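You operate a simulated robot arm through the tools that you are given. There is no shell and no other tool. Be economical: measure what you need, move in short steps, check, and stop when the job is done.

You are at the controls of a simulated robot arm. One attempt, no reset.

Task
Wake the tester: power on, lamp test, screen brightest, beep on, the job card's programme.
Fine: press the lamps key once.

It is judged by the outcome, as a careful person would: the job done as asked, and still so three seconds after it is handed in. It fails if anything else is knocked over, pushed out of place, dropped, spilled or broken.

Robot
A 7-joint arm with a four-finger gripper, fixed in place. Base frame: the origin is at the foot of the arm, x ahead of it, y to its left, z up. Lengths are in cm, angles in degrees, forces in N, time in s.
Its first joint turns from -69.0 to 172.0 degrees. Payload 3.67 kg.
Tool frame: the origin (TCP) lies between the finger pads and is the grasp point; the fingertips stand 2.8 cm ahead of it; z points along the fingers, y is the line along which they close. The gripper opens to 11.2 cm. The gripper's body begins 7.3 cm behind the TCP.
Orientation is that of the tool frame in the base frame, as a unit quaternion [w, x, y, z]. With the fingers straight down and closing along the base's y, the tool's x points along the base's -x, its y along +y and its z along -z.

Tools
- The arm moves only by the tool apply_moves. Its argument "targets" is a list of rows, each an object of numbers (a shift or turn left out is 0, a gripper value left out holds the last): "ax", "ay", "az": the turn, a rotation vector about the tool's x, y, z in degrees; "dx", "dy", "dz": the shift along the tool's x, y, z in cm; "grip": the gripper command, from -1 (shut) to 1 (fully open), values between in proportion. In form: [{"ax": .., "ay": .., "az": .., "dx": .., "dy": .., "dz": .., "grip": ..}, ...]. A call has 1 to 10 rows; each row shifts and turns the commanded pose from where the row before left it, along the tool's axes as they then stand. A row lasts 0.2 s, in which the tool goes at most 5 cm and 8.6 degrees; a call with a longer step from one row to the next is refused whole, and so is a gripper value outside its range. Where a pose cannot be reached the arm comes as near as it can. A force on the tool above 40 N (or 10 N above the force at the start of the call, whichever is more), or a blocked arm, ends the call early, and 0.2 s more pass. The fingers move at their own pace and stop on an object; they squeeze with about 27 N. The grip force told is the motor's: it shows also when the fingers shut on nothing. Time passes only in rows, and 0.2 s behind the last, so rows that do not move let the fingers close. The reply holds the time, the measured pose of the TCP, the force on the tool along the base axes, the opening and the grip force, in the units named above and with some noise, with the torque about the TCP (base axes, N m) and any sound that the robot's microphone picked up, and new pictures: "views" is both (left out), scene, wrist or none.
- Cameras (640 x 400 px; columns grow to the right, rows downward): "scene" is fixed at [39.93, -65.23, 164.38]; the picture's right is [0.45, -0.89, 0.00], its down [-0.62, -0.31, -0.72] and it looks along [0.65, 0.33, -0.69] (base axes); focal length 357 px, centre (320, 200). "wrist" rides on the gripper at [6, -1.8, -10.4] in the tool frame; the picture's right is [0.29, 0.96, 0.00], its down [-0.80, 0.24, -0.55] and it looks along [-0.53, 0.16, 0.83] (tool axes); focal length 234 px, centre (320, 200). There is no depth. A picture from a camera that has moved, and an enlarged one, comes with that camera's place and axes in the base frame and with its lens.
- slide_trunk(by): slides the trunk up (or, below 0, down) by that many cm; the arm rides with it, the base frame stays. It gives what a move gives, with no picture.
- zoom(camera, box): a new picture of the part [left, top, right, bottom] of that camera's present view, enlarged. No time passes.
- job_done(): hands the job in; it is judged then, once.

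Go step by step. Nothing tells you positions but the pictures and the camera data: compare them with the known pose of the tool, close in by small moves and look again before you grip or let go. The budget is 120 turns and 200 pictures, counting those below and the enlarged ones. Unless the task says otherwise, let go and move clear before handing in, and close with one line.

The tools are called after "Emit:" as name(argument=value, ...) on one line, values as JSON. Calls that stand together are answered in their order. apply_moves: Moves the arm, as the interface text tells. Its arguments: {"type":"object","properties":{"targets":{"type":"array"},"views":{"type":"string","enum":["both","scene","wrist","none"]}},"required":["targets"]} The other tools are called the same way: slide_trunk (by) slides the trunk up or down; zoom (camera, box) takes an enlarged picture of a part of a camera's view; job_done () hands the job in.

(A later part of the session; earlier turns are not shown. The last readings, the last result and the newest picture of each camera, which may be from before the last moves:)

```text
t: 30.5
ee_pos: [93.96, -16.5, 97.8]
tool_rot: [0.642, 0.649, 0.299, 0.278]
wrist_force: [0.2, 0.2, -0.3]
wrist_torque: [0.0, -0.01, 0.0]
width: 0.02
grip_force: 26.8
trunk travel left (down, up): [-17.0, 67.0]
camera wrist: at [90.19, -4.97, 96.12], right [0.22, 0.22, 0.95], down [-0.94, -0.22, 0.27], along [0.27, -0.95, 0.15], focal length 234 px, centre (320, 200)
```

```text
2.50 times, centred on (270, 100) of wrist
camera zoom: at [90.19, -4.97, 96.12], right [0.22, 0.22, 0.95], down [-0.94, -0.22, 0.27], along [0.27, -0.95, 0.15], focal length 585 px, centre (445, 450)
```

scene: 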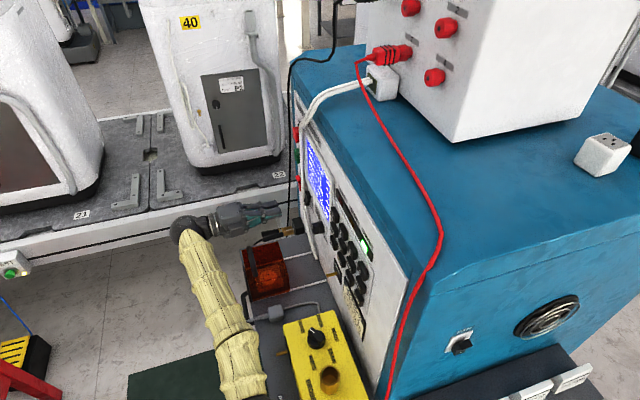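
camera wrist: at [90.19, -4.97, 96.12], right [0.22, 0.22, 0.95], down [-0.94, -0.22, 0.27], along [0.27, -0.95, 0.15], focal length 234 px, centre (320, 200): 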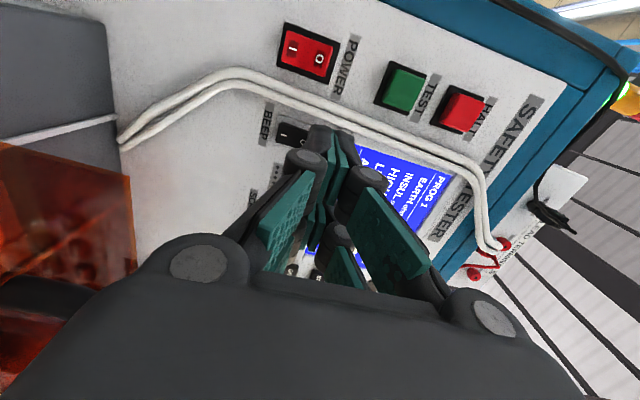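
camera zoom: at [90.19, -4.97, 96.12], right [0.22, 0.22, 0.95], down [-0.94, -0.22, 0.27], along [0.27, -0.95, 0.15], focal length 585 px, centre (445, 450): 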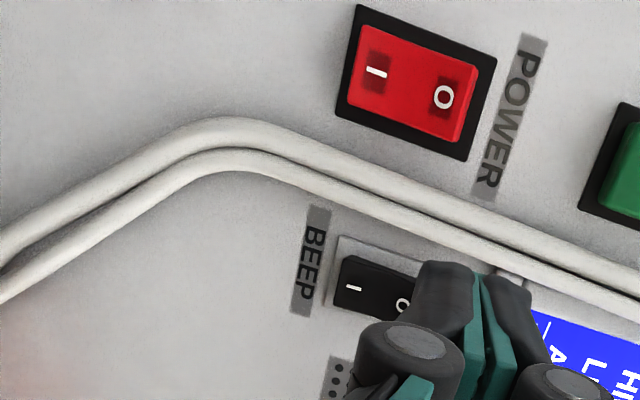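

BEEP looks switched to I. Before the knob I'll check clearances around the orange box's handle.

Emit:
zoom(camera="scene", box=[230, 190, 350, 310])

Emit:
apply_moves(targets=[{"dz": -3, "dy": 1}, {"dz": -3, "dy": 1}, {"dx": -4, "dy": 1}, {"dx": -4, "dy": 1}], views="wrist")

Emit:
zoom(camera="wrist", box=[180, 0, 360, 160])

```text
3.33 times, centred on (290, 250) of scene
camera zoom: at [39.93, -65.23, 164.38], right [0.45, -0.89, 0.0], down [-0.62, -0.31, -0.72], along [0.65, 0.33, -0.69], focal length 1189 px, centre (420, 33)
```

zoom: 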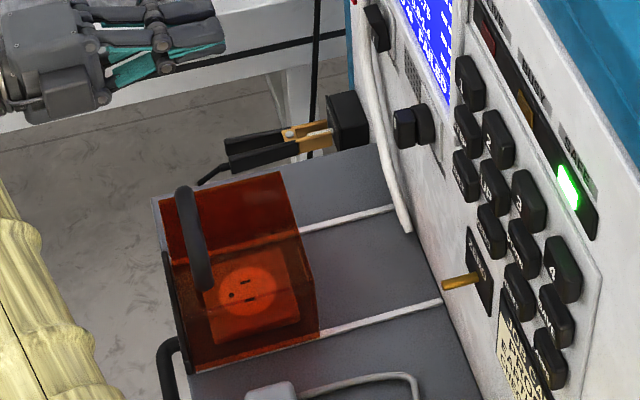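

```text
t: 31.5
ee_pos: [84.31, -18.33, 102.16]
tool_rot: [0.642, 0.649, 0.299, 0.279]
wrist_force: [-0.8, 0.9, -0.2]
wrist_torque: [-0.05, -0.02, -0.03]
width: 0.03
grip_force: 27.4
trunk travel left (down, up): [-17.0, 67.0]
camera wrist: at [80.53, -6.7, 100.38], right [0.22, 0.22, 0.95], down [-0.94, -0.23, 0.27], along [0.27, -0.95, 0.15], focal length 234 px, centre (320, 200)
```

wrist: 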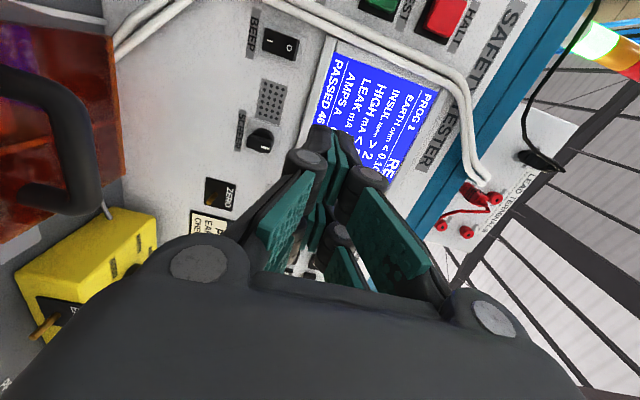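

```text
2.50 times, centred on (270, 80) of wrist
camera zoom: at [80.53, -6.7, 100.38], right [0.22, 0.22, 0.95], down [-0.94, -0.23, 0.27], along [0.27, -0.95, 0.15], focal length 585 px, centre (445, 500)
```

zoom: 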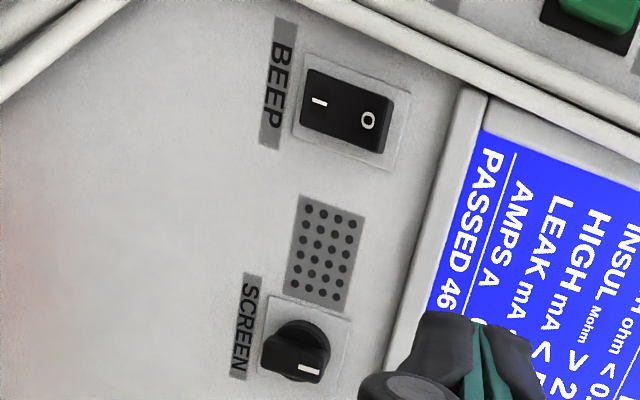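

The handle top is at z≈90.5 in front of the SCREEN knob, so that needs a pitched approach. First the keys: I'll move right and up to key 2 at about (84,-47,110).

Emit:
apply_moves(targets=[{"dx": -3.6, "dy": 1.3}, {"dx": -3.6, "dy": 1.3}, {"dx": -3.6, "dy": 1.3}, {"dx": -3.6, "dy": 1.3}, {"dx": -3.6, "dy": 1.3}, {"dx": -3.5, "dy": 1.1}, {"dz": 3, "ay": -3}], views="both")

Emit:
zoom(camera="wrist", box=[180, 0, 360, 160])

```text
t: 33.1
ee_pos: [72.48, -36.49, 109.87]
tool_rot: [0.649, 0.656, 0.282, 0.261]
wrist_force: [-1.1, -0.4, 0.5]
wrist_torque: [0.03, 0.03, 0.09]
width: 0.02
grip_force: 27.5
trunk travel left (down, up): [-17.0, 67.0]
camera wrist: at [69.17, -24.89, 108.27], right [0.23, 0.21, 0.95], down [-0.95, -0.18, 0.27], along [0.22, -0.96, 0.15], focal length 234 px, centre (320, 200)
```

scene: 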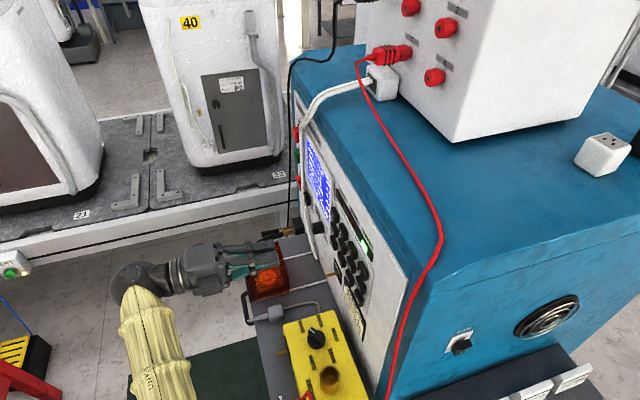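
wrist: 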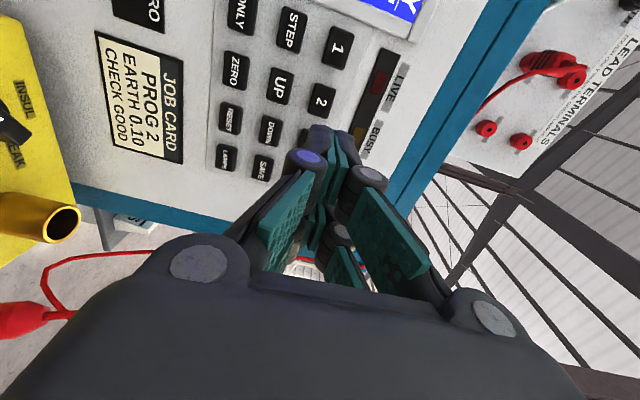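

```text
2.50 times, centred on (270, 80) of wrist
camera zoom: at [69.17, -24.89, 108.27], right [0.23, 0.21, 0.95], down [-0.95, -0.18, 0.27], along [0.22, -0.96, 0.15], focal length 585 px, centre (445, 500)
```

zoom: 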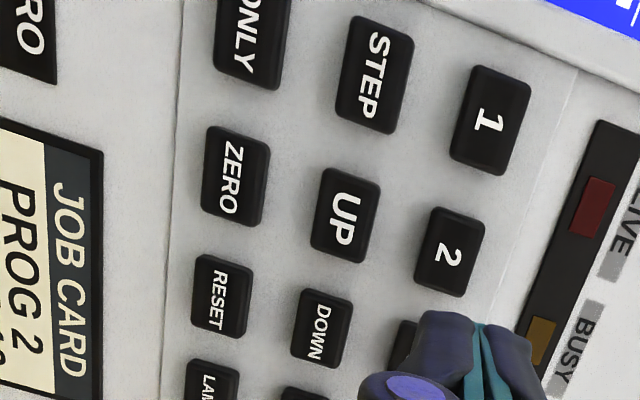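

Key 2 is nearly ahead (about 1.2 cm left). I'll close in most of the way and re-check.

Emit:
apply_moves(targets=[{"dx": 1.2, "dy": -0.2}, {"dz": 3}, {"dz": 3}, {"dz": 2}], views="wrist")

Emit:
zoom(camera="wrist", box=[220, 20, 420, 200])

```text
t: 34.1
ee_pos: [79.08, -41.18, 109.51]
tool_rot: [0.649, 0.656, 0.282, 0.261]
wrist_force: [-0.5, 0.9, 0.6]
wrist_torque: [-0.04, 0.02, 0.01]
width: 0.01
grip_force: 26.7
trunk travel left (down, up): [-17.0, 67.0]
camera wrist: at [75.82, -29.46, 107.85], right [0.23, 0.21, 0.95], down [-0.95, -0.18, 0.27], along [0.22, -0.96, 0.16], focal length 234 px, centre (320, 200)
```

wrist: 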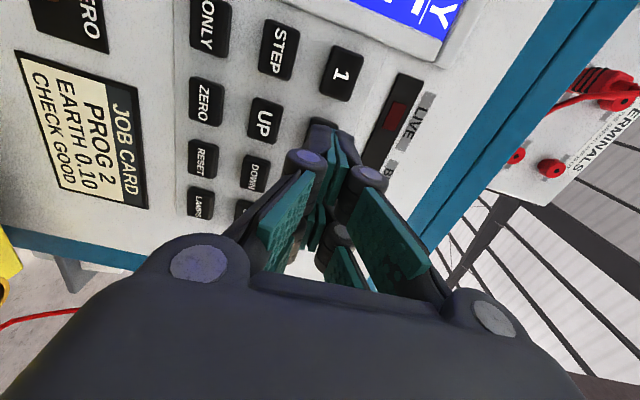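

```text
2.22 times, centred on (320, 110) of wrist
camera zoom: at [75.82, -29.46, 107.85], right [0.23, 0.21, 0.95], down [-0.95, -0.18, 0.27], along [0.22, -0.96, 0.16], focal length 520 px, centre (320, 400)
```

zoom: 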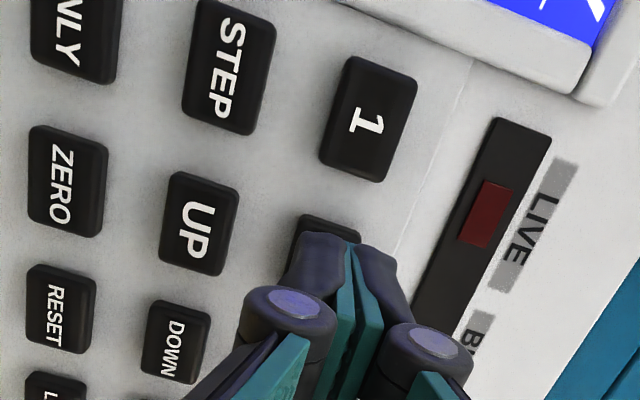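

Aligned with key 2; advancing to press.

Emit:
apply_moves(targets=[{"dz": 1.5}, {"dz": 1.2}, {"dz": 0.5}, {"dz": 0.4}, {"dz": 0.4}, {"dz": 0}], views="wrist")

Emit:
zoom(camera="wrist", box=[220, 0, 480, 200])

```text
t: 35.5
ee_pos: [81.94, -43.94, 109.51]
tool_rot: [0.649, 0.656, 0.282, 0.262]
wrist_force: [-0.3, -0.2, 0.8]
wrist_torque: [0.01, -0.01, -0.03]
width: 0.0
grip_force: 27.2
trunk travel left (down, up): [-17.0, 67.0]
camera wrist: at [78.64, -32.3, 107.86], right [0.23, 0.21, 0.95], down [-0.95, -0.18, 0.27], along [0.22, -0.96, 0.16], focal length 234 px, centre (320, 200)
```

wrist: 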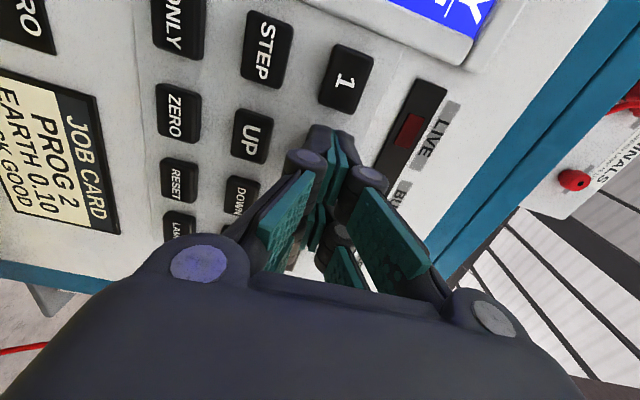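

```text
2.00 times, centred on (350, 100) of wrist
camera zoom: at [78.64, -32.3, 107.86], right [0.23, 0.21, 0.95], down [-0.95, -0.18, 0.27], along [0.22, -0.96, 0.16], focal length 468 px, centre (260, 400)
```

zoom: 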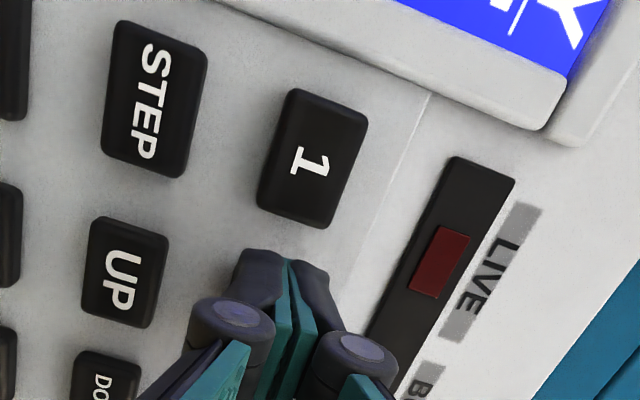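

Emit:
apply_moves(targets=[{"dy": 0.4}, {"dz": 0.4}, {"dz": 0.3}, {"dz": 0.3}, {"dz": 0}], views="wrist")

Emit:
zoom(camera="scene", box=[270, 110, 400, 310])

```text
t: 36.7
ee_pos: [82.67, -44.65, 109.94]
tool_rot: [0.65, 0.655, 0.283, 0.262]
wrist_force: [0.3, -0.9, 0.5]
wrist_torque: [0.02, 0.01, -0.03]
width: 0.0
grip_force: 27.5
trunk travel left (down, up): [-17.0, 67.0]
camera wrist: at [79.31, -33.01, 108.23], right [0.23, 0.21, 0.95], down [-0.95, -0.18, 0.27], along [0.22, -0.96, 0.16], focal length 234 px, centre (320, 200)
```

wrist: 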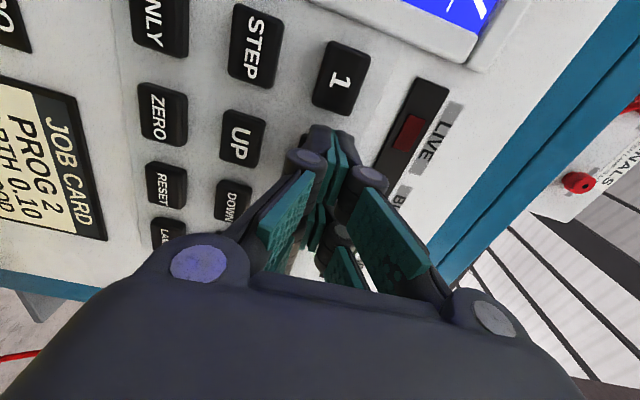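

```text
2.00 times, centred on (335, 210) of scene
camera zoom: at [39.93, -65.23, 164.38], right [0.45, -0.89, 0.0], down [-0.62, -0.31, -0.72], along [0.65, 0.33, -0.69], focal length 713 px, centre (290, 180)
```

zoom: 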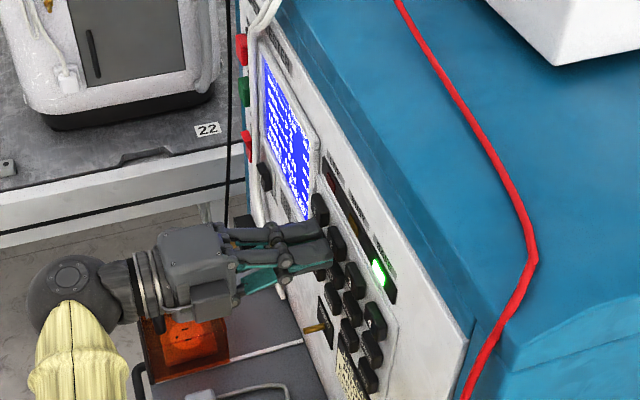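

Fingertips are right at key 2; still no contact. A little further.

Emit:
apply_moves(targets=[{"dz": 0.3}, {"dz": 0.3}, {"dz": 0.3}, {"dz": 0}], views="wrist")

```text
t: 37.7
ee_pos: [83.05, -45.28, 109.88]
tool_rot: [0.649, 0.656, 0.282, 0.262]
wrist_force: [0.1, 1.5, -0.3]
wrist_torque: [0.02, -0.02, -0.03]
width: 0.03
grip_force: 27.1
trunk travel left (down, up): [-17.0, 67.0]
camera wrist: at [79.92, -33.6, 108.24], right [0.23, 0.21, 0.95], down [-0.95, -0.18, 0.27], along [0.22, -0.96, 0.16], focal length 234 px, centre (320, 200)
```

wrist: 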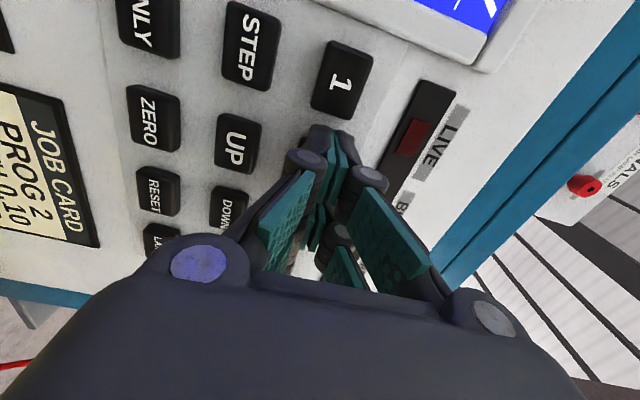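

Emit:
apply_moves(targets=[{"dz": 0.3}, {"dz": 0.3}, {"dz": 0.3}, {"dz": 0}], views="wrist")

Emit:
zoom(camera="scene", box=[270, 160, 400, 280])

```text
t: 38.7
ee_pos: [83.91, -45.87, 109.99]
tool_rot: [0.65, 0.655, 0.282, 0.262]
wrist_force: [-25.6, 14.7, -11.3]
wrist_torque: [0.21, 0.15, -0.33]
width: 0.59
grip_force: 35.9
trunk travel left (down, up): [-17.0, 67.0]
heard: click
camera wrist: at [80.47, -34.12, 108.26], right [0.23, 0.21, 0.95], down [-0.95, -0.18, 0.27], along [0.22, -0.96, 0.16], focal length 234 px, centre (320, 200)
```

wrist: 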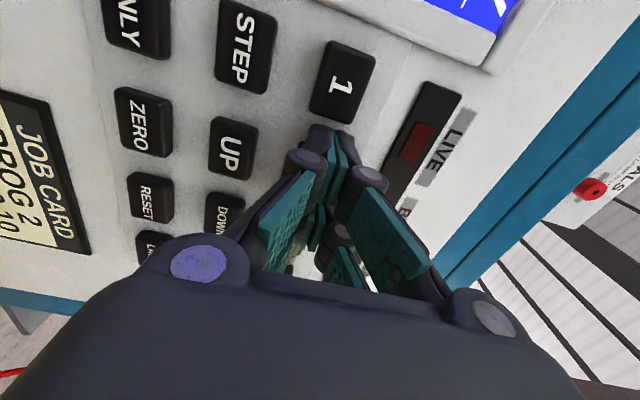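

```text
3.33 times, centred on (335, 220) of scene
camera zoom: at [39.93, -65.23, 164.38], right [0.45, -0.89, 0.0], down [-0.62, -0.31, -0.72], along [0.65, 0.33, -0.69], focal length 1189 px, centre (270, 133)
```

zoom: 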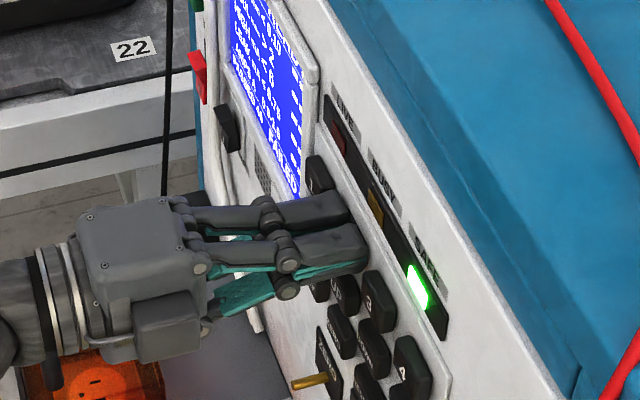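

A click: key 2 pressed. I'll back off and read the screen.

Emit:
apply_moves(targets=[{"dz": -2}, {"dz": -3}, {"dz": -4}, {"dz": -4, "dx": 3}, {"dx": 4}], views="wrist")

Emit:
zoom(camera="wrist", box=[180, 0, 420, 150])

```text
t: 39.9
ee_pos: [79.37, -31.89, 110.04]
tool_rot: [0.65, 0.656, 0.282, 0.262]
wrist_force: [-0.8, -0.8, 0.4]
wrist_torque: [0.03, 0.03, 0.02]
width: 0.0
grip_force: 35.9
trunk travel left (down, up): [-17.0, 67.0]
camera wrist: at [76.04, -20.17, 108.34], right [0.23, 0.21, 0.95], down [-0.95, -0.18, 0.27], along [0.22, -0.96, 0.16], focal length 234 px, centre (320, 200)
```

wrist: 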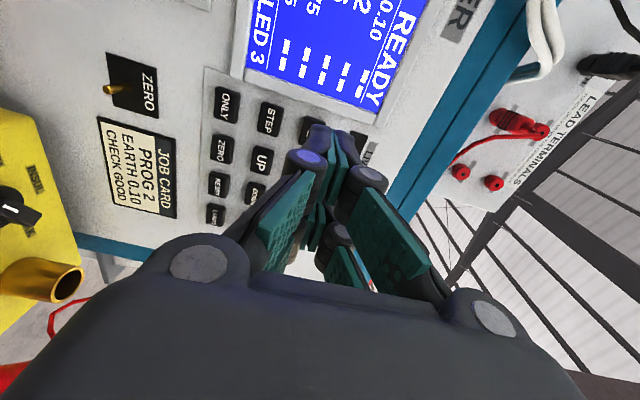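

```text
2.67 times, centred on (300, 75) of wrist
camera zoom: at [76.04, -20.17, 108.34], right [0.23, 0.21, 0.95], down [-0.95, -0.18, 0.27], along [0.22, -0.96, 0.16], focal length 624 px, centre (373, 533)
```

zoom: 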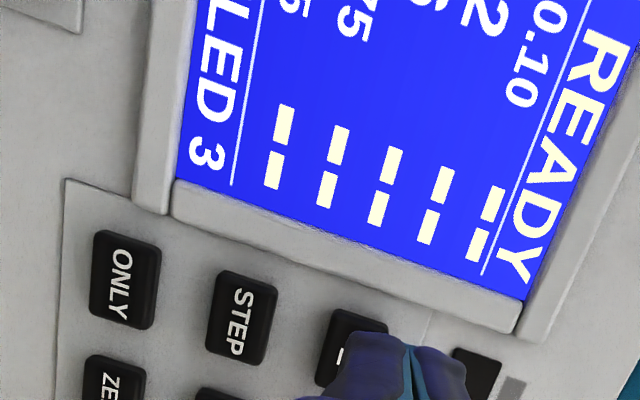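

Emit:
apply_moves(targets=[{"dx": 3, "dz": -2}, {"dx": 3, "dz": -2}, {"dx": 3}], views="wrist")

Emit:
zoom(camera="wrist", box=[220, 0, 460, 150])

```text
t: 40.7
ee_pos: [83.02, -22.68, 109.98]
tool_rot: [0.65, 0.656, 0.281, 0.262]
wrist_force: [-1.5, -0.1, 0.0]
wrist_torque: [-0.03, 0.0, 0.03]
width: 0.0
grip_force: 35.0
trunk travel left (down, up): [-17.0, 67.0]
camera wrist: at [79.76, -10.9, 108.3], right [0.23, 0.21, 0.95], down [-0.95, -0.18, 0.27], along [0.22, -0.96, 0.16], focal length 234 px, centre (320, 200)
```

wrist: 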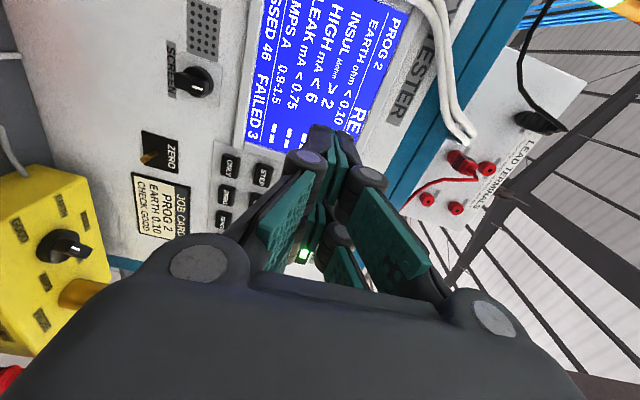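

```text
2.67 times, centred on (340, 75) of wrist
camera zoom: at [79.76, -10.9, 108.3], right [0.23, 0.21, 0.95], down [-0.95, -0.18, 0.27], along [0.22, -0.96, 0.16], focal length 624 px, centre (267, 533)
```

zoom: 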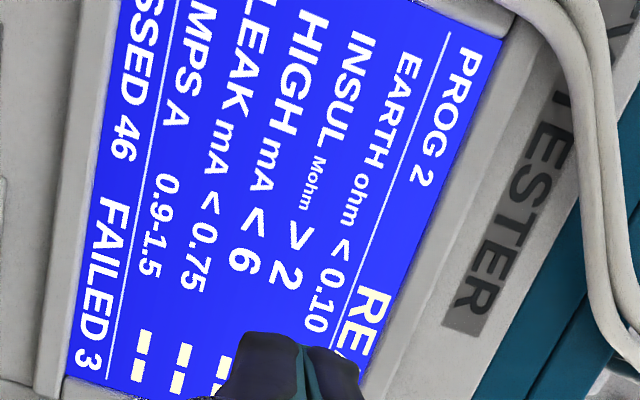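

The screen shows PROG 2. Next is LAMPS, two columns right and two rows down from key 2; I'll move in front of it.

Emit:
apply_moves(targets=[{"dx": -4, "dy": -1}, {"dx": -4, "dy": -1}, {"dx": -4, "dy": -1.5}, {"dx": -4, "dy": -1.5}, {"dx": -4, "dy": -1.5}, {"dx": -4, "dy": -1.5}, {"dx": -1.6, "dy": -2}, {"dz": 3}, {"dz": 3}], views="both")

Emit:
zoom(camera="wrist", box=[200, 20, 420, 200])

```text
t: 42.7
ee_pos: [69.11, -45.19, 100.21]
tool_rot: [0.649, 0.656, 0.282, 0.262]
wrist_force: [-0.1, -0.4, 0.8]
wrist_torque: [0.01, 0.01, 0.0]
width: 0.0
grip_force: 35.3
trunk travel left (down, up): [-17.0, 67.0]
camera wrist: at [65.85, -33.49, 98.69], right [0.23, 0.21, 0.95], down [-0.95, -0.18, 0.27], along [0.22, -0.96, 0.16], focal length 234 px, centre (320, 200)
```

scene: 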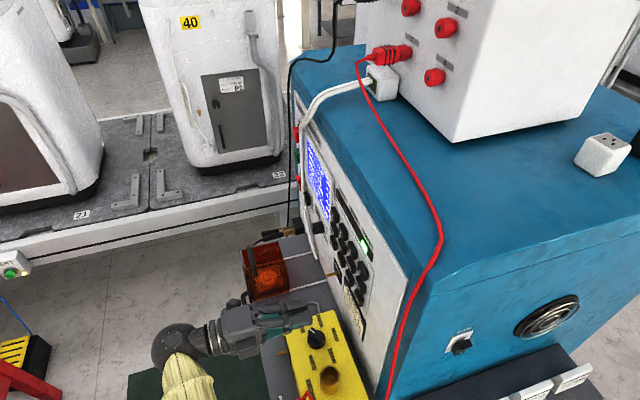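
wrist: 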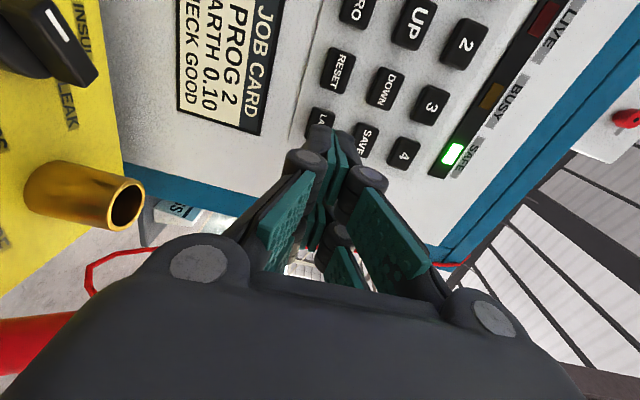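

```text
2.22 times, centred on (310, 110) of wrist
camera zoom: at [65.85, -33.49, 98.69], right [0.23, 0.21, 0.95], down [-0.95, -0.18, 0.27], along [0.22, -0.96, 0.16], focal length 520 px, centre (342, 400)
```

zoom: 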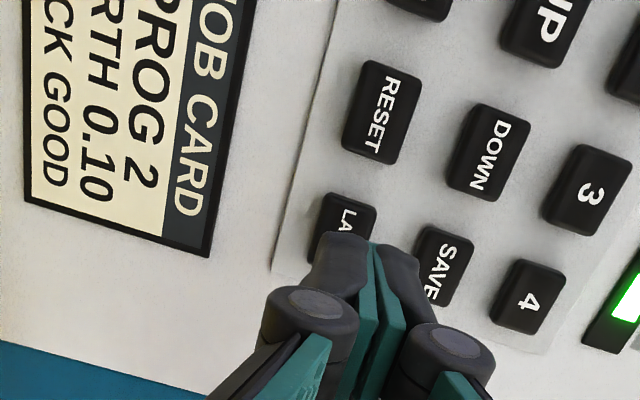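

LAMPS is directly ahead. Closing in.

Emit:
apply_moves(targets=[{"dx": -0.3, "dy": 0.2}, {"dz": 3}, {"dz": 3}, {"dz": 2}], views="wrist")

Emit:
zoom(camera="wrist", box=[200, 20, 420, 200])

```text
t: 43.7
ee_pos: [74.37, -50.96, 100.36]
tool_rot: [0.649, 0.656, 0.282, 0.263]
wrist_force: [0.3, -0.1, 1.0]
wrist_torque: [0.0, 0.0, 0.03]
width: 0.0
grip_force: 36.0
trunk travel left (down, up): [-17.0, 67.0]
camera wrist: at [71.11, -39.19, 98.74], right [0.23, 0.21, 0.95], down [-0.95, -0.18, 0.27], along [0.22, -0.96, 0.16], focal length 234 px, centre (320, 200)
```

wrist: 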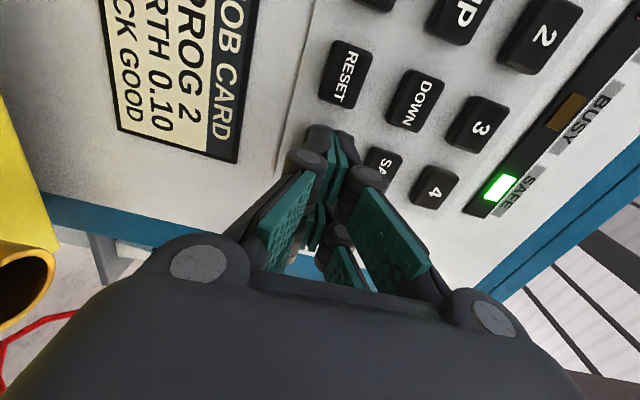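

```text
2.22 times, centred on (310, 110) of wrist
camera zoom: at [71.11, -39.19, 98.74], right [0.23, 0.21, 0.95], down [-0.95, -0.18, 0.27], along [0.22, -0.96, 0.16], focal length 520 px, centre (342, 400)
```

zoom: 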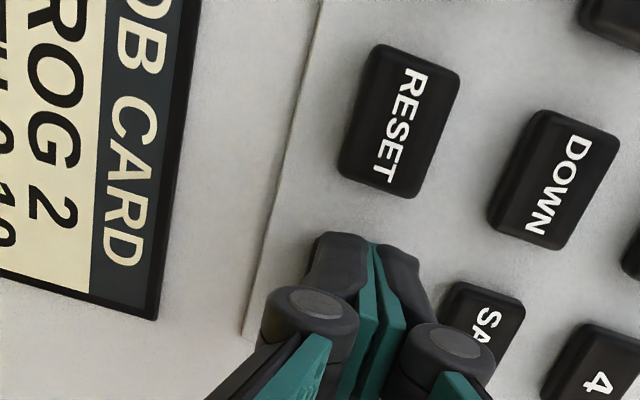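

Well centred on LAMPS. Pressing gently until the click.

Emit:
apply_moves(targets=[{"dz": 1}, {"dz": 0.6}, {"dz": 0.3}, {"dz": 0.3}, {"dz": 0}], views="none")

```text
t: 44.9
ee_pos: [75.97, -52.45, 100.36]
tool_rot: [0.649, 0.656, 0.282, 0.263]
wrist_force: [0.2, 1.5, 0.0]
wrist_torque: [0.02, -0.01, 0.02]
width: 0.02
grip_force: 35.8
trunk travel left (down, up): [-17.0, 67.0]
```

Emit:
apply_moves(targets=[{"dz": 0.3}, {"dz": 0.3}, {"dz": 0.2}, {"dz": 0}], views="none")

```text
t: 45.9
ee_pos: [76.57, -52.93, 100.36]
tool_rot: [0.65, 0.655, 0.282, 0.262]
wrist_force: [-19.4, 12.4, -9.0]
wrist_torque: [0.16, 0.13, -0.22]
width: 0.58
grip_force: 35.6
trunk travel left (down, up): [-17.0, 67.0]
heard: click
```

A click: the lamps key was pressed once. I'll back off and look.

Emit:
apply_moves(targets=[{"dz": -2}, {"dz": -3}, {"dz": -4}], views="both")

Emit:
zoom(camera="scene", box=[270, 110, 400, 310])

```text
t: 46.7
ee_pos: [70.25, -46.75, 100.56]
tool_rot: [0.649, 0.656, 0.282, 0.263]
wrist_force: [0.2, 0.3, -0.5]
wrist_torque: [-0.03, -0.02, 0.01]
width: 0.0
grip_force: 35.7
trunk travel left (down, up): [-17.0, 67.0]
camera wrist: at [66.83, -35.07, 98.83], right [0.23, 0.21, 0.95], down [-0.95, -0.18, 0.27], along [0.22, -0.96, 0.15], focal length 234 px, centre (320, 200)
```

scene: 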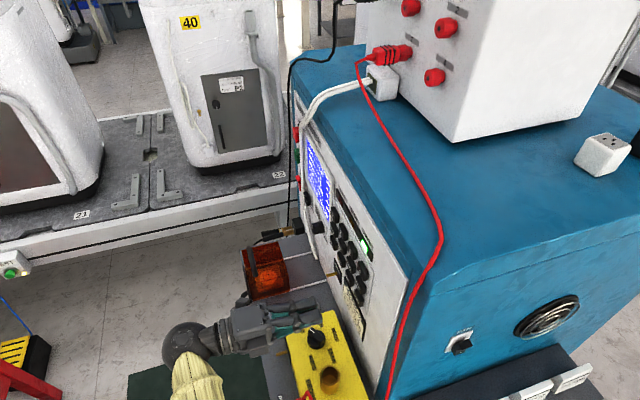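
wrist: 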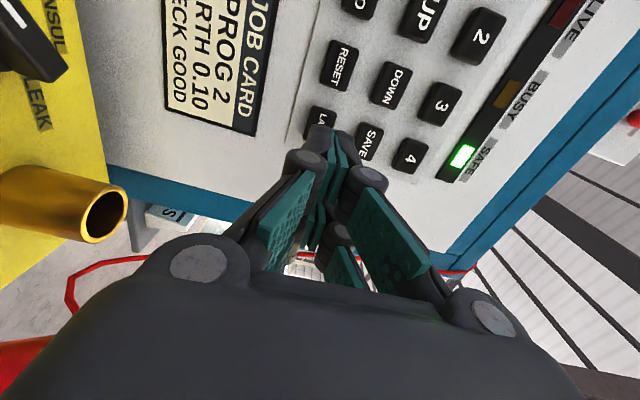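

```text
2.00 times, centred on (335, 210) of scene
camera zoom: at [39.93, -65.23, 164.38], right [0.45, -0.89, 0.0], down [-0.62, -0.31, -0.72], along [0.65, 0.33, -0.69], focal length 713 px, centre (290, 180)
```

zoom: 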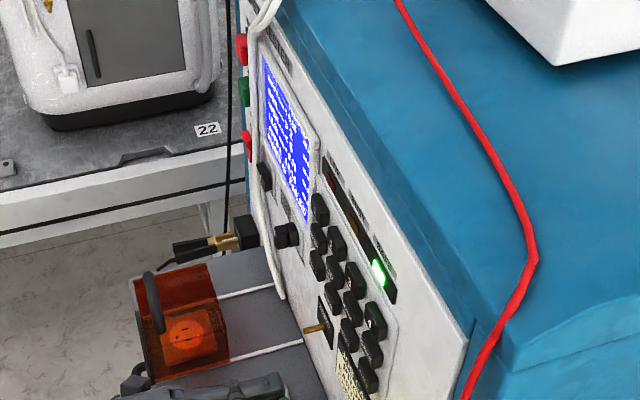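

Only the SAFE lamp is lit now, so the lamp test seems momentary. I'll check the BEEP rocker's state closely.

Emit:
zoom(camera="scene", box=[285, 165, 335, 245])

Emit:
zoom(camera="scene", box=[280, 110, 320, 210])

```text
5.00 times, centred on (310, 205) of scene
camera zoom: at [39.93, -65.23, 164.38], right [0.45, -0.89, 0.0], down [-0.62, -0.31, -0.72], along [0.65, 0.33, -0.69], focal length 1783 px, centre (370, 175)
```

zoom: 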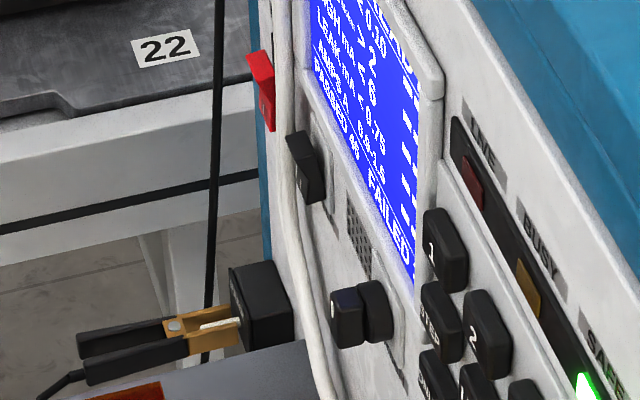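

```text
4.00 times, centred on (300, 160) of scene
camera zoom: at [39.93, -65.23, 164.38], right [0.45, -0.89, 0.0], down [-0.62, -0.31, -0.72], along [0.65, 0.33, -0.69], focal length 1427 px, centre (400, 360)
```

zoom: 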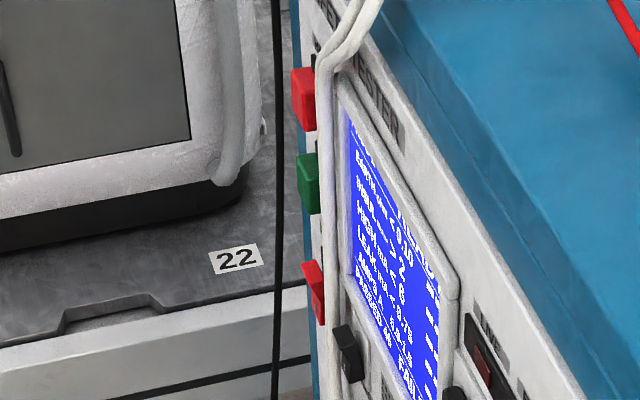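

BEEP and POWER are in the same (on) state. Next is the SCREEN knob: I'll back off, rise and roll the gripper so the fingers close horizontally across its vertical bar.

Emit:
apply_moves(targets=[{"dz": -3, "dy": 3}, {"dz": -3, "dy": 3}, {"dz": -2, "dy": 3}, {"az": -8.5}, {"az": -8.5}, {"az": -8.5}, {"az": -8.5}, {"az": -8.5}, {"az": -8.5}, {"az": -8.5}], views="none")

Emit:
apply_moves(targets=[{"az": -8.5}, {"az": -8.5}, {"az": -8.5}, {"az": -6, "grip": 0.0}, {"dy": 4}, {"dy": 4}, {"dy": 4}, {"dy": 4}, {"dy": 4}, {"dy": 4}], views="both")

```text
t: 48.9
ee_pos: [64.83, -41.11, 109.66]
tool_rot: [0.694, 0.428, 0.571, -0.096]
wrist_force: [1.1, -1.2, 0.5]
wrist_torque: [-0.03, 0.0, -0.05]
width: 0.0
grip_force: 35.9
trunk travel left (down, up): [-17.0, 67.0]
```

```text
t: 51.1
ee_pos: [81.8, -24.13, 108.64]
tool_rot: [0.641, 0.258, 0.666, -0.28]
wrist_force: [-0.2, -0.3, -0.3]
wrist_torque: [0.03, -0.05, 0.01]
width: 5.61
grip_force: 0.0
trunk travel left (down, up): [-17.0, 67.0]
camera wrist: at [72.81, -18.0, 103.01], right [0.66, 0.68, -0.33], down [-0.19, 0.57, 0.8], along [0.73, -0.46, 0.51], focal length 234 px, centre (320, 200)
```

scene: 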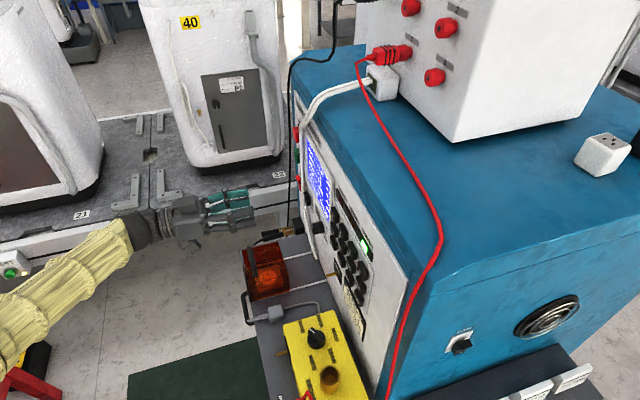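
wrist: 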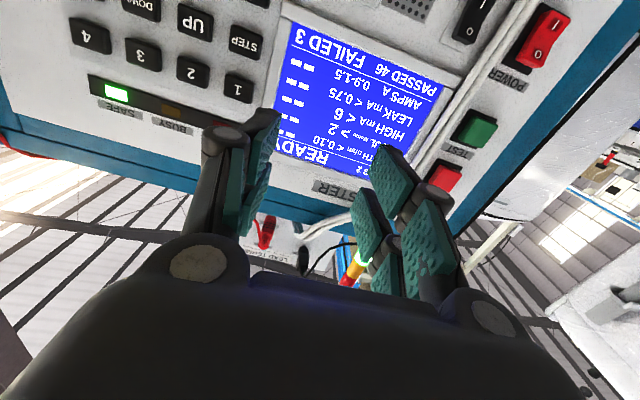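

The roll is right (fingers close horizontally). I'll pitch the tool down ~15° to clear the orange box's handle and move to 10 cm short of the knob.

Emit:
apply_moves(targets=[{"ay": 7.5}, {"ay": 7.5}, {"dx": 2, "dz": 2.5}, {"dx": 2, "dz": 2.5}, {"dx": 2, "dz": 2.5}, {"dx": 2, "dz": 2.5, "dy": 0.4}], views="both")

Emit:
zoom(camera="wrist", box=[200, 0, 420, 150])

Emit:
zoom(camera="scene", box=[220, 170, 360, 310])

```text
t: 52.5
ee_pos: [86.6, -30.34, 98.98]
tool_rot: [0.55, 0.303, 0.742, -0.232]
wrist_force: [-1.0, -1.1, 0.3]
wrist_torque: [0.05, 0.03, 0.12]
width: 5.61
grip_force: 0.1
trunk travel left (down, up): [-17.0, 67.0]
camera wrist: at [76.93, -23.31, 96.34], right [0.61, 0.73, -0.29], down [-0.04, 0.39, 0.92], along [0.79, -0.55, 0.27], focal length 234 px, centre (320, 200)
```

scene: 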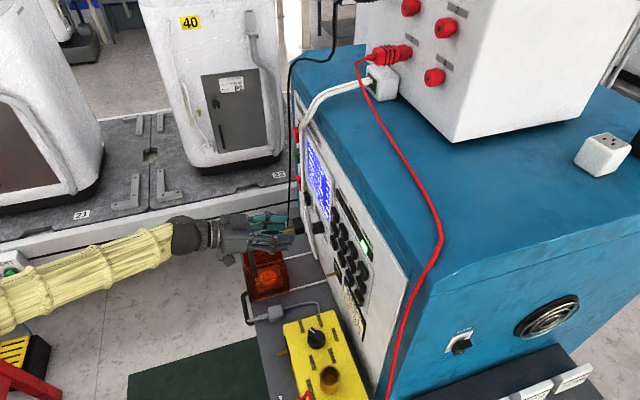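
wrist: 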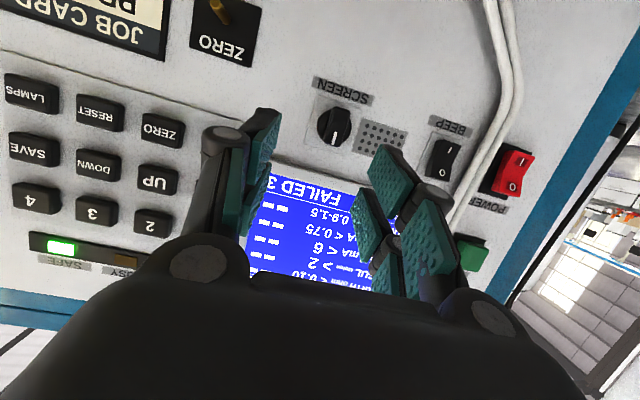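

```text
2.67 times, centred on (310, 75) of wrist
camera zoom: at [76.93, -23.31, 96.34], right [0.61, 0.73, -0.29], down [-0.04, 0.39, 0.92], along [0.79, -0.55, 0.27], focal length 624 px, centre (347, 533)
```

zoom: 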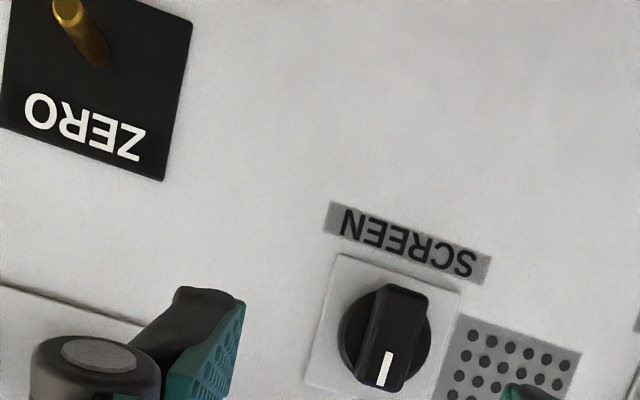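

```text
2.86 times, centred on (290, 240) of scene
camera zoom: at [39.93, -65.23, 164.38], right [0.45, -0.89, 0.0], down [-0.62, -0.31, -0.72], along [0.65, 0.33, -0.69], focal length 1019 px, centre (406, 86)
```

zoom: 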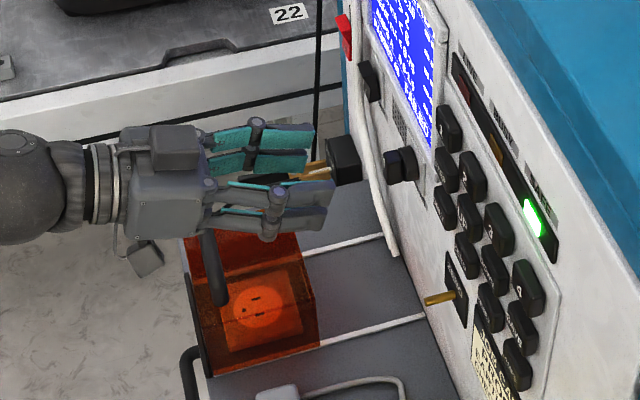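

The knob bar is vertical with its mark at the top; it's 1.4 cm left and 0.6 cm below my axis. I'll correct that and advance 6 cm.

Emit:
apply_moves(targets=[{"dy": 1.4, "dx": 0.6}, {"dz": 2}, {"dz": 2}, {"dz": 2}], views="both")

Emit:
zoom(camera="wrist", box=[210, 30, 430, 200])

Emit:
zoom(camera="scene", box=[220, 170, 360, 310])

```text
t: 53.4
ee_pos: [90.17, -36.71, 96.9]
tool_rot: [0.537, 0.338, 0.746, -0.203]
wrist_force: [-17.8, 40.1, 1.5]
wrist_torque: [0.38, 0.05, 1.94]
width: 7.68
grip_force: 16.2
trunk travel left (down, up): [-17.0, 67.0]
stopped in row 4: the force on the tool passed its limit at 64 N (the readings are from after the stop); the commanded pose is now the measured one
camera wrist: at [80.65, -29.2, 94.84], right [0.63, 0.74, -0.21], down [-0.04, 0.31, 0.95], along [0.77, -0.59, 0.22], focal length 234 px, centre (320, 200)
```

scene: 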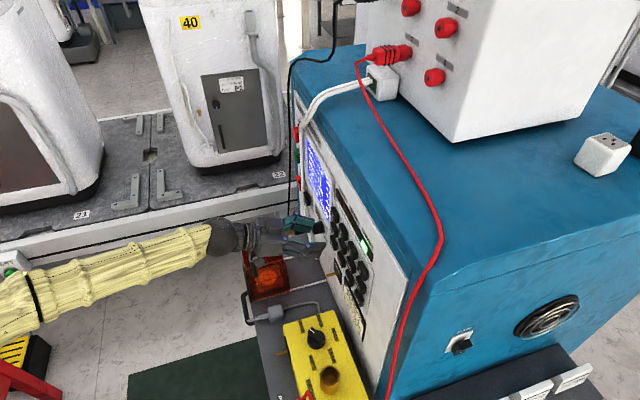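
wrist: 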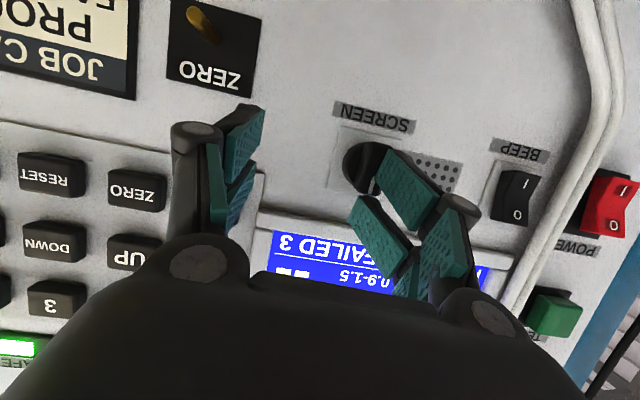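

```text
2.35 times, centred on (320, 115) of wrist
camera zoom: at [80.65, -29.2, 94.84], right [0.63, 0.74, -0.21], down [-0.04, 0.31, 0.95], along [0.77, -0.59, 0.22], focal length 551 px, centre (320, 400)
```

zoom: 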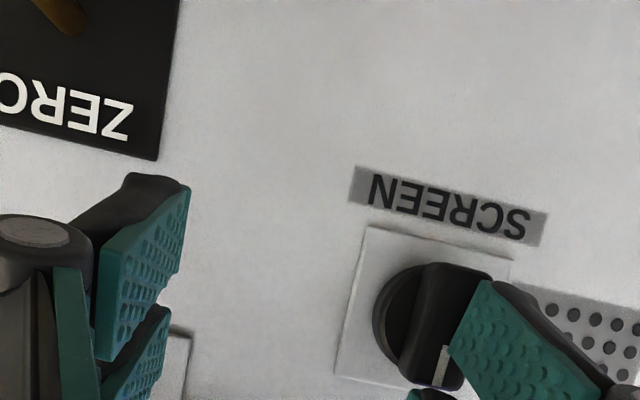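

```text
2.86 times, centred on (290, 240) of scene
camera zoom: at [39.93, -65.23, 164.38], right [0.45, -0.89, 0.0], down [-0.62, -0.31, -0.72], along [0.65, 0.33, -0.69], focal length 1019 px, centre (406, 86)
```

zoom: 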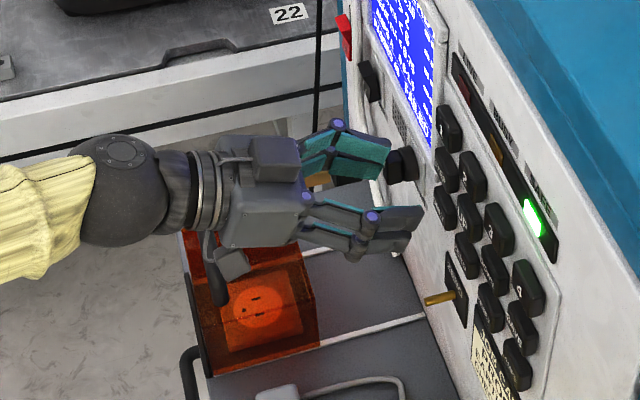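

The tool drifted right and the left finger touched the knob. I'll retreat along the tool axis and look at what happened.

Emit:
apply_moves(targets=[{"dz": -1}, {"dz": -2}, {"dz": -3}, {"dz": -2}], views="both")

Emit:
zoom(camera="scene", box=[220, 170, 360, 310])

Emit:
zoom(camera="wrist", box=[200, 0, 420, 150])

```text
t: 53.8
ee_pos: [89.56, -37.2, 96.97]
tool_rot: [0.534, 0.343, 0.746, -0.2]
wrist_force: [-29.6, 54.7, 0.1]
wrist_torque: [0.5, 0.2, 3.02]
width: 8.25
grip_force: 22.6
trunk travel left (down, up): [-17.0, 67.0]
stopped in row 1: the force on the tool passed its limit at 57 N (the readings are from after the stop); the commanded pose is now the measured one
camera wrist: at [80.09, -29.68, 94.91], right [0.64, 0.74, -0.2], down [-0.04, 0.3, 0.95], along [0.77, -0.6, 0.22], focal length 234 px, centre (320, 200)
```

scene: 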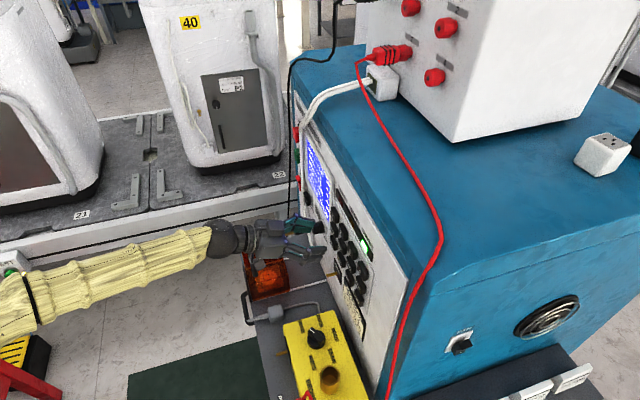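
wrist: 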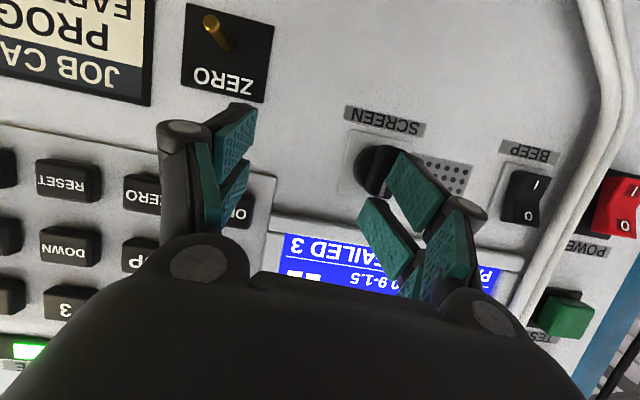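

```text
2.86 times, centred on (290, 240) of scene
camera zoom: at [39.93, -65.23, 164.38], right [0.45, -0.89, 0.0], down [-0.62, -0.31, -0.72], along [0.65, 0.33, -0.69], focal length 1019 px, centre (406, 86)
```

zoom: 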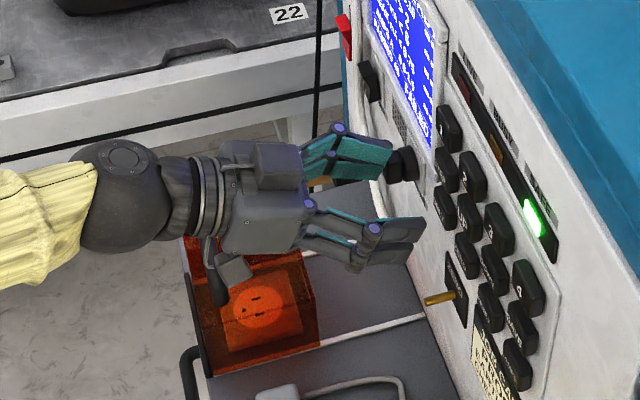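

```text
2.67 times, centred on (310, 75) of wrist
camera zoom: at [80.09, -29.68, 94.91], right [0.64, 0.74, -0.2], down [-0.04, 0.3, 0.95], along [0.77, -0.6, 0.22], focal length 624 px, centre (347, 533)
```

zoom: 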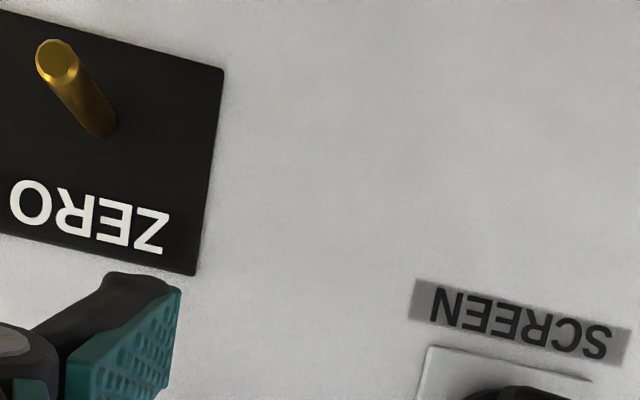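

The left finger is pressing on the knob and stalled the retreat. I'll pull straight back more firmly.

Emit:
apply_moves(targets=[{"dz": -3}, {"dz": -3}, {"dz": -2}], views="both")

```text
t: 54.8
ee_pos: [83.98, -38.51, 97.27]
tool_rot: [0.507, 0.386, 0.751, -0.174]
wrist_force: [0.1, 0.2, 0.7]
wrist_torque: [-0.01, -0.01, 0.0]
width: 5.59
grip_force: 0.0
trunk travel left (down, up): [-17.0, 67.0]
stopped in row 3: the arm was blocked; the commanded pose is now the measured one
camera wrist: at [74.93, -30.4, 96.21], right [0.67, 0.73, -0.13], down [-0.01, 0.19, 0.98], along [0.74, -0.66, 0.14], focal length 234 px, centre (320, 200)
```

scene: 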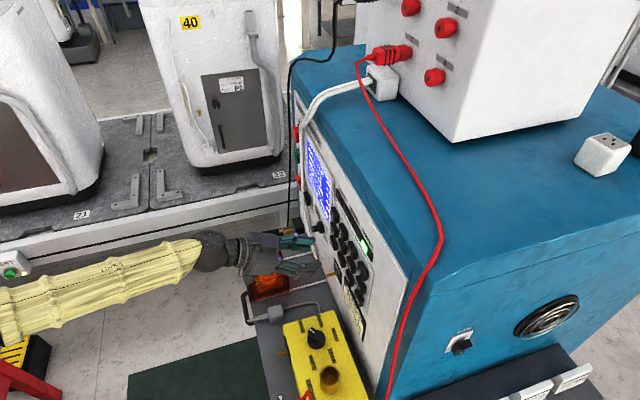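
wrist: 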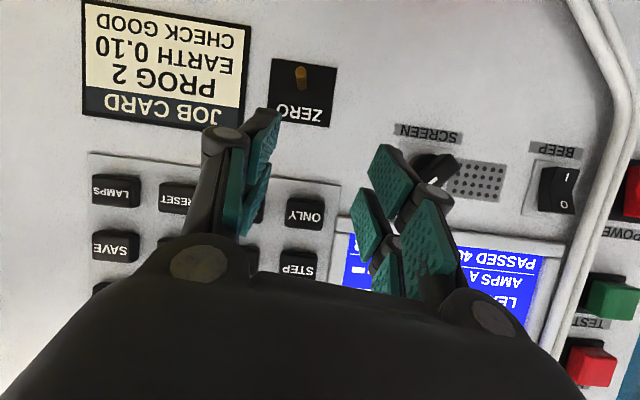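

The arm itself was blocked with no force at the tool, so a link behind the wrist seems to be touching something. I'll look at the elbow side.

Emit:
zoom(camera="scene", box=[0, 180, 320, 400])

Emit:
zoom(camera="scene", box=[200, 200, 320, 310])

```text
1.82 times, centred on (160, 290) of scene
camera zoom: at [39.93, -65.23, 164.38], right [0.45, -0.89, 0.0], down [-0.62, -0.31, -0.72], along [0.65, 0.33, -0.69], focal length 648 px, centre (611, 36)
```

zoom: 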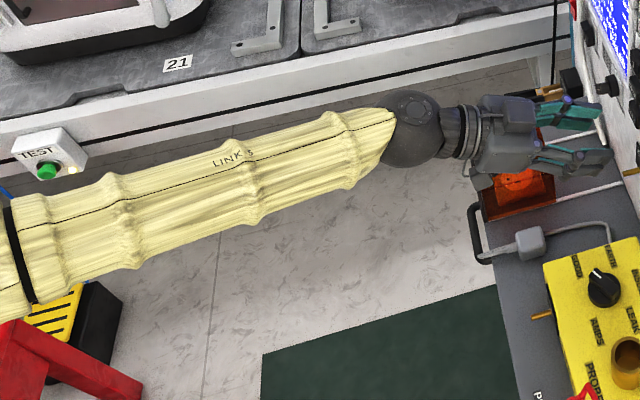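

```text
3.64 times, centred on (260, 255) of scene
camera zoom: at [39.93, -65.23, 164.38], right [0.45, -0.89, 0.0], down [-0.62, -0.31, -0.72], along [0.65, 0.33, -0.69], focal length 1297 px, centre (538, 0)
```

zoom: 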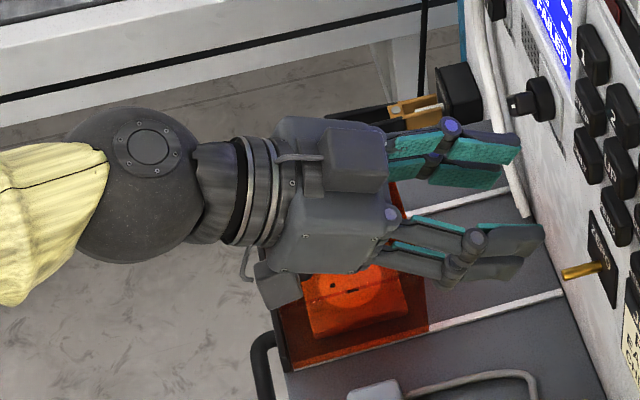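

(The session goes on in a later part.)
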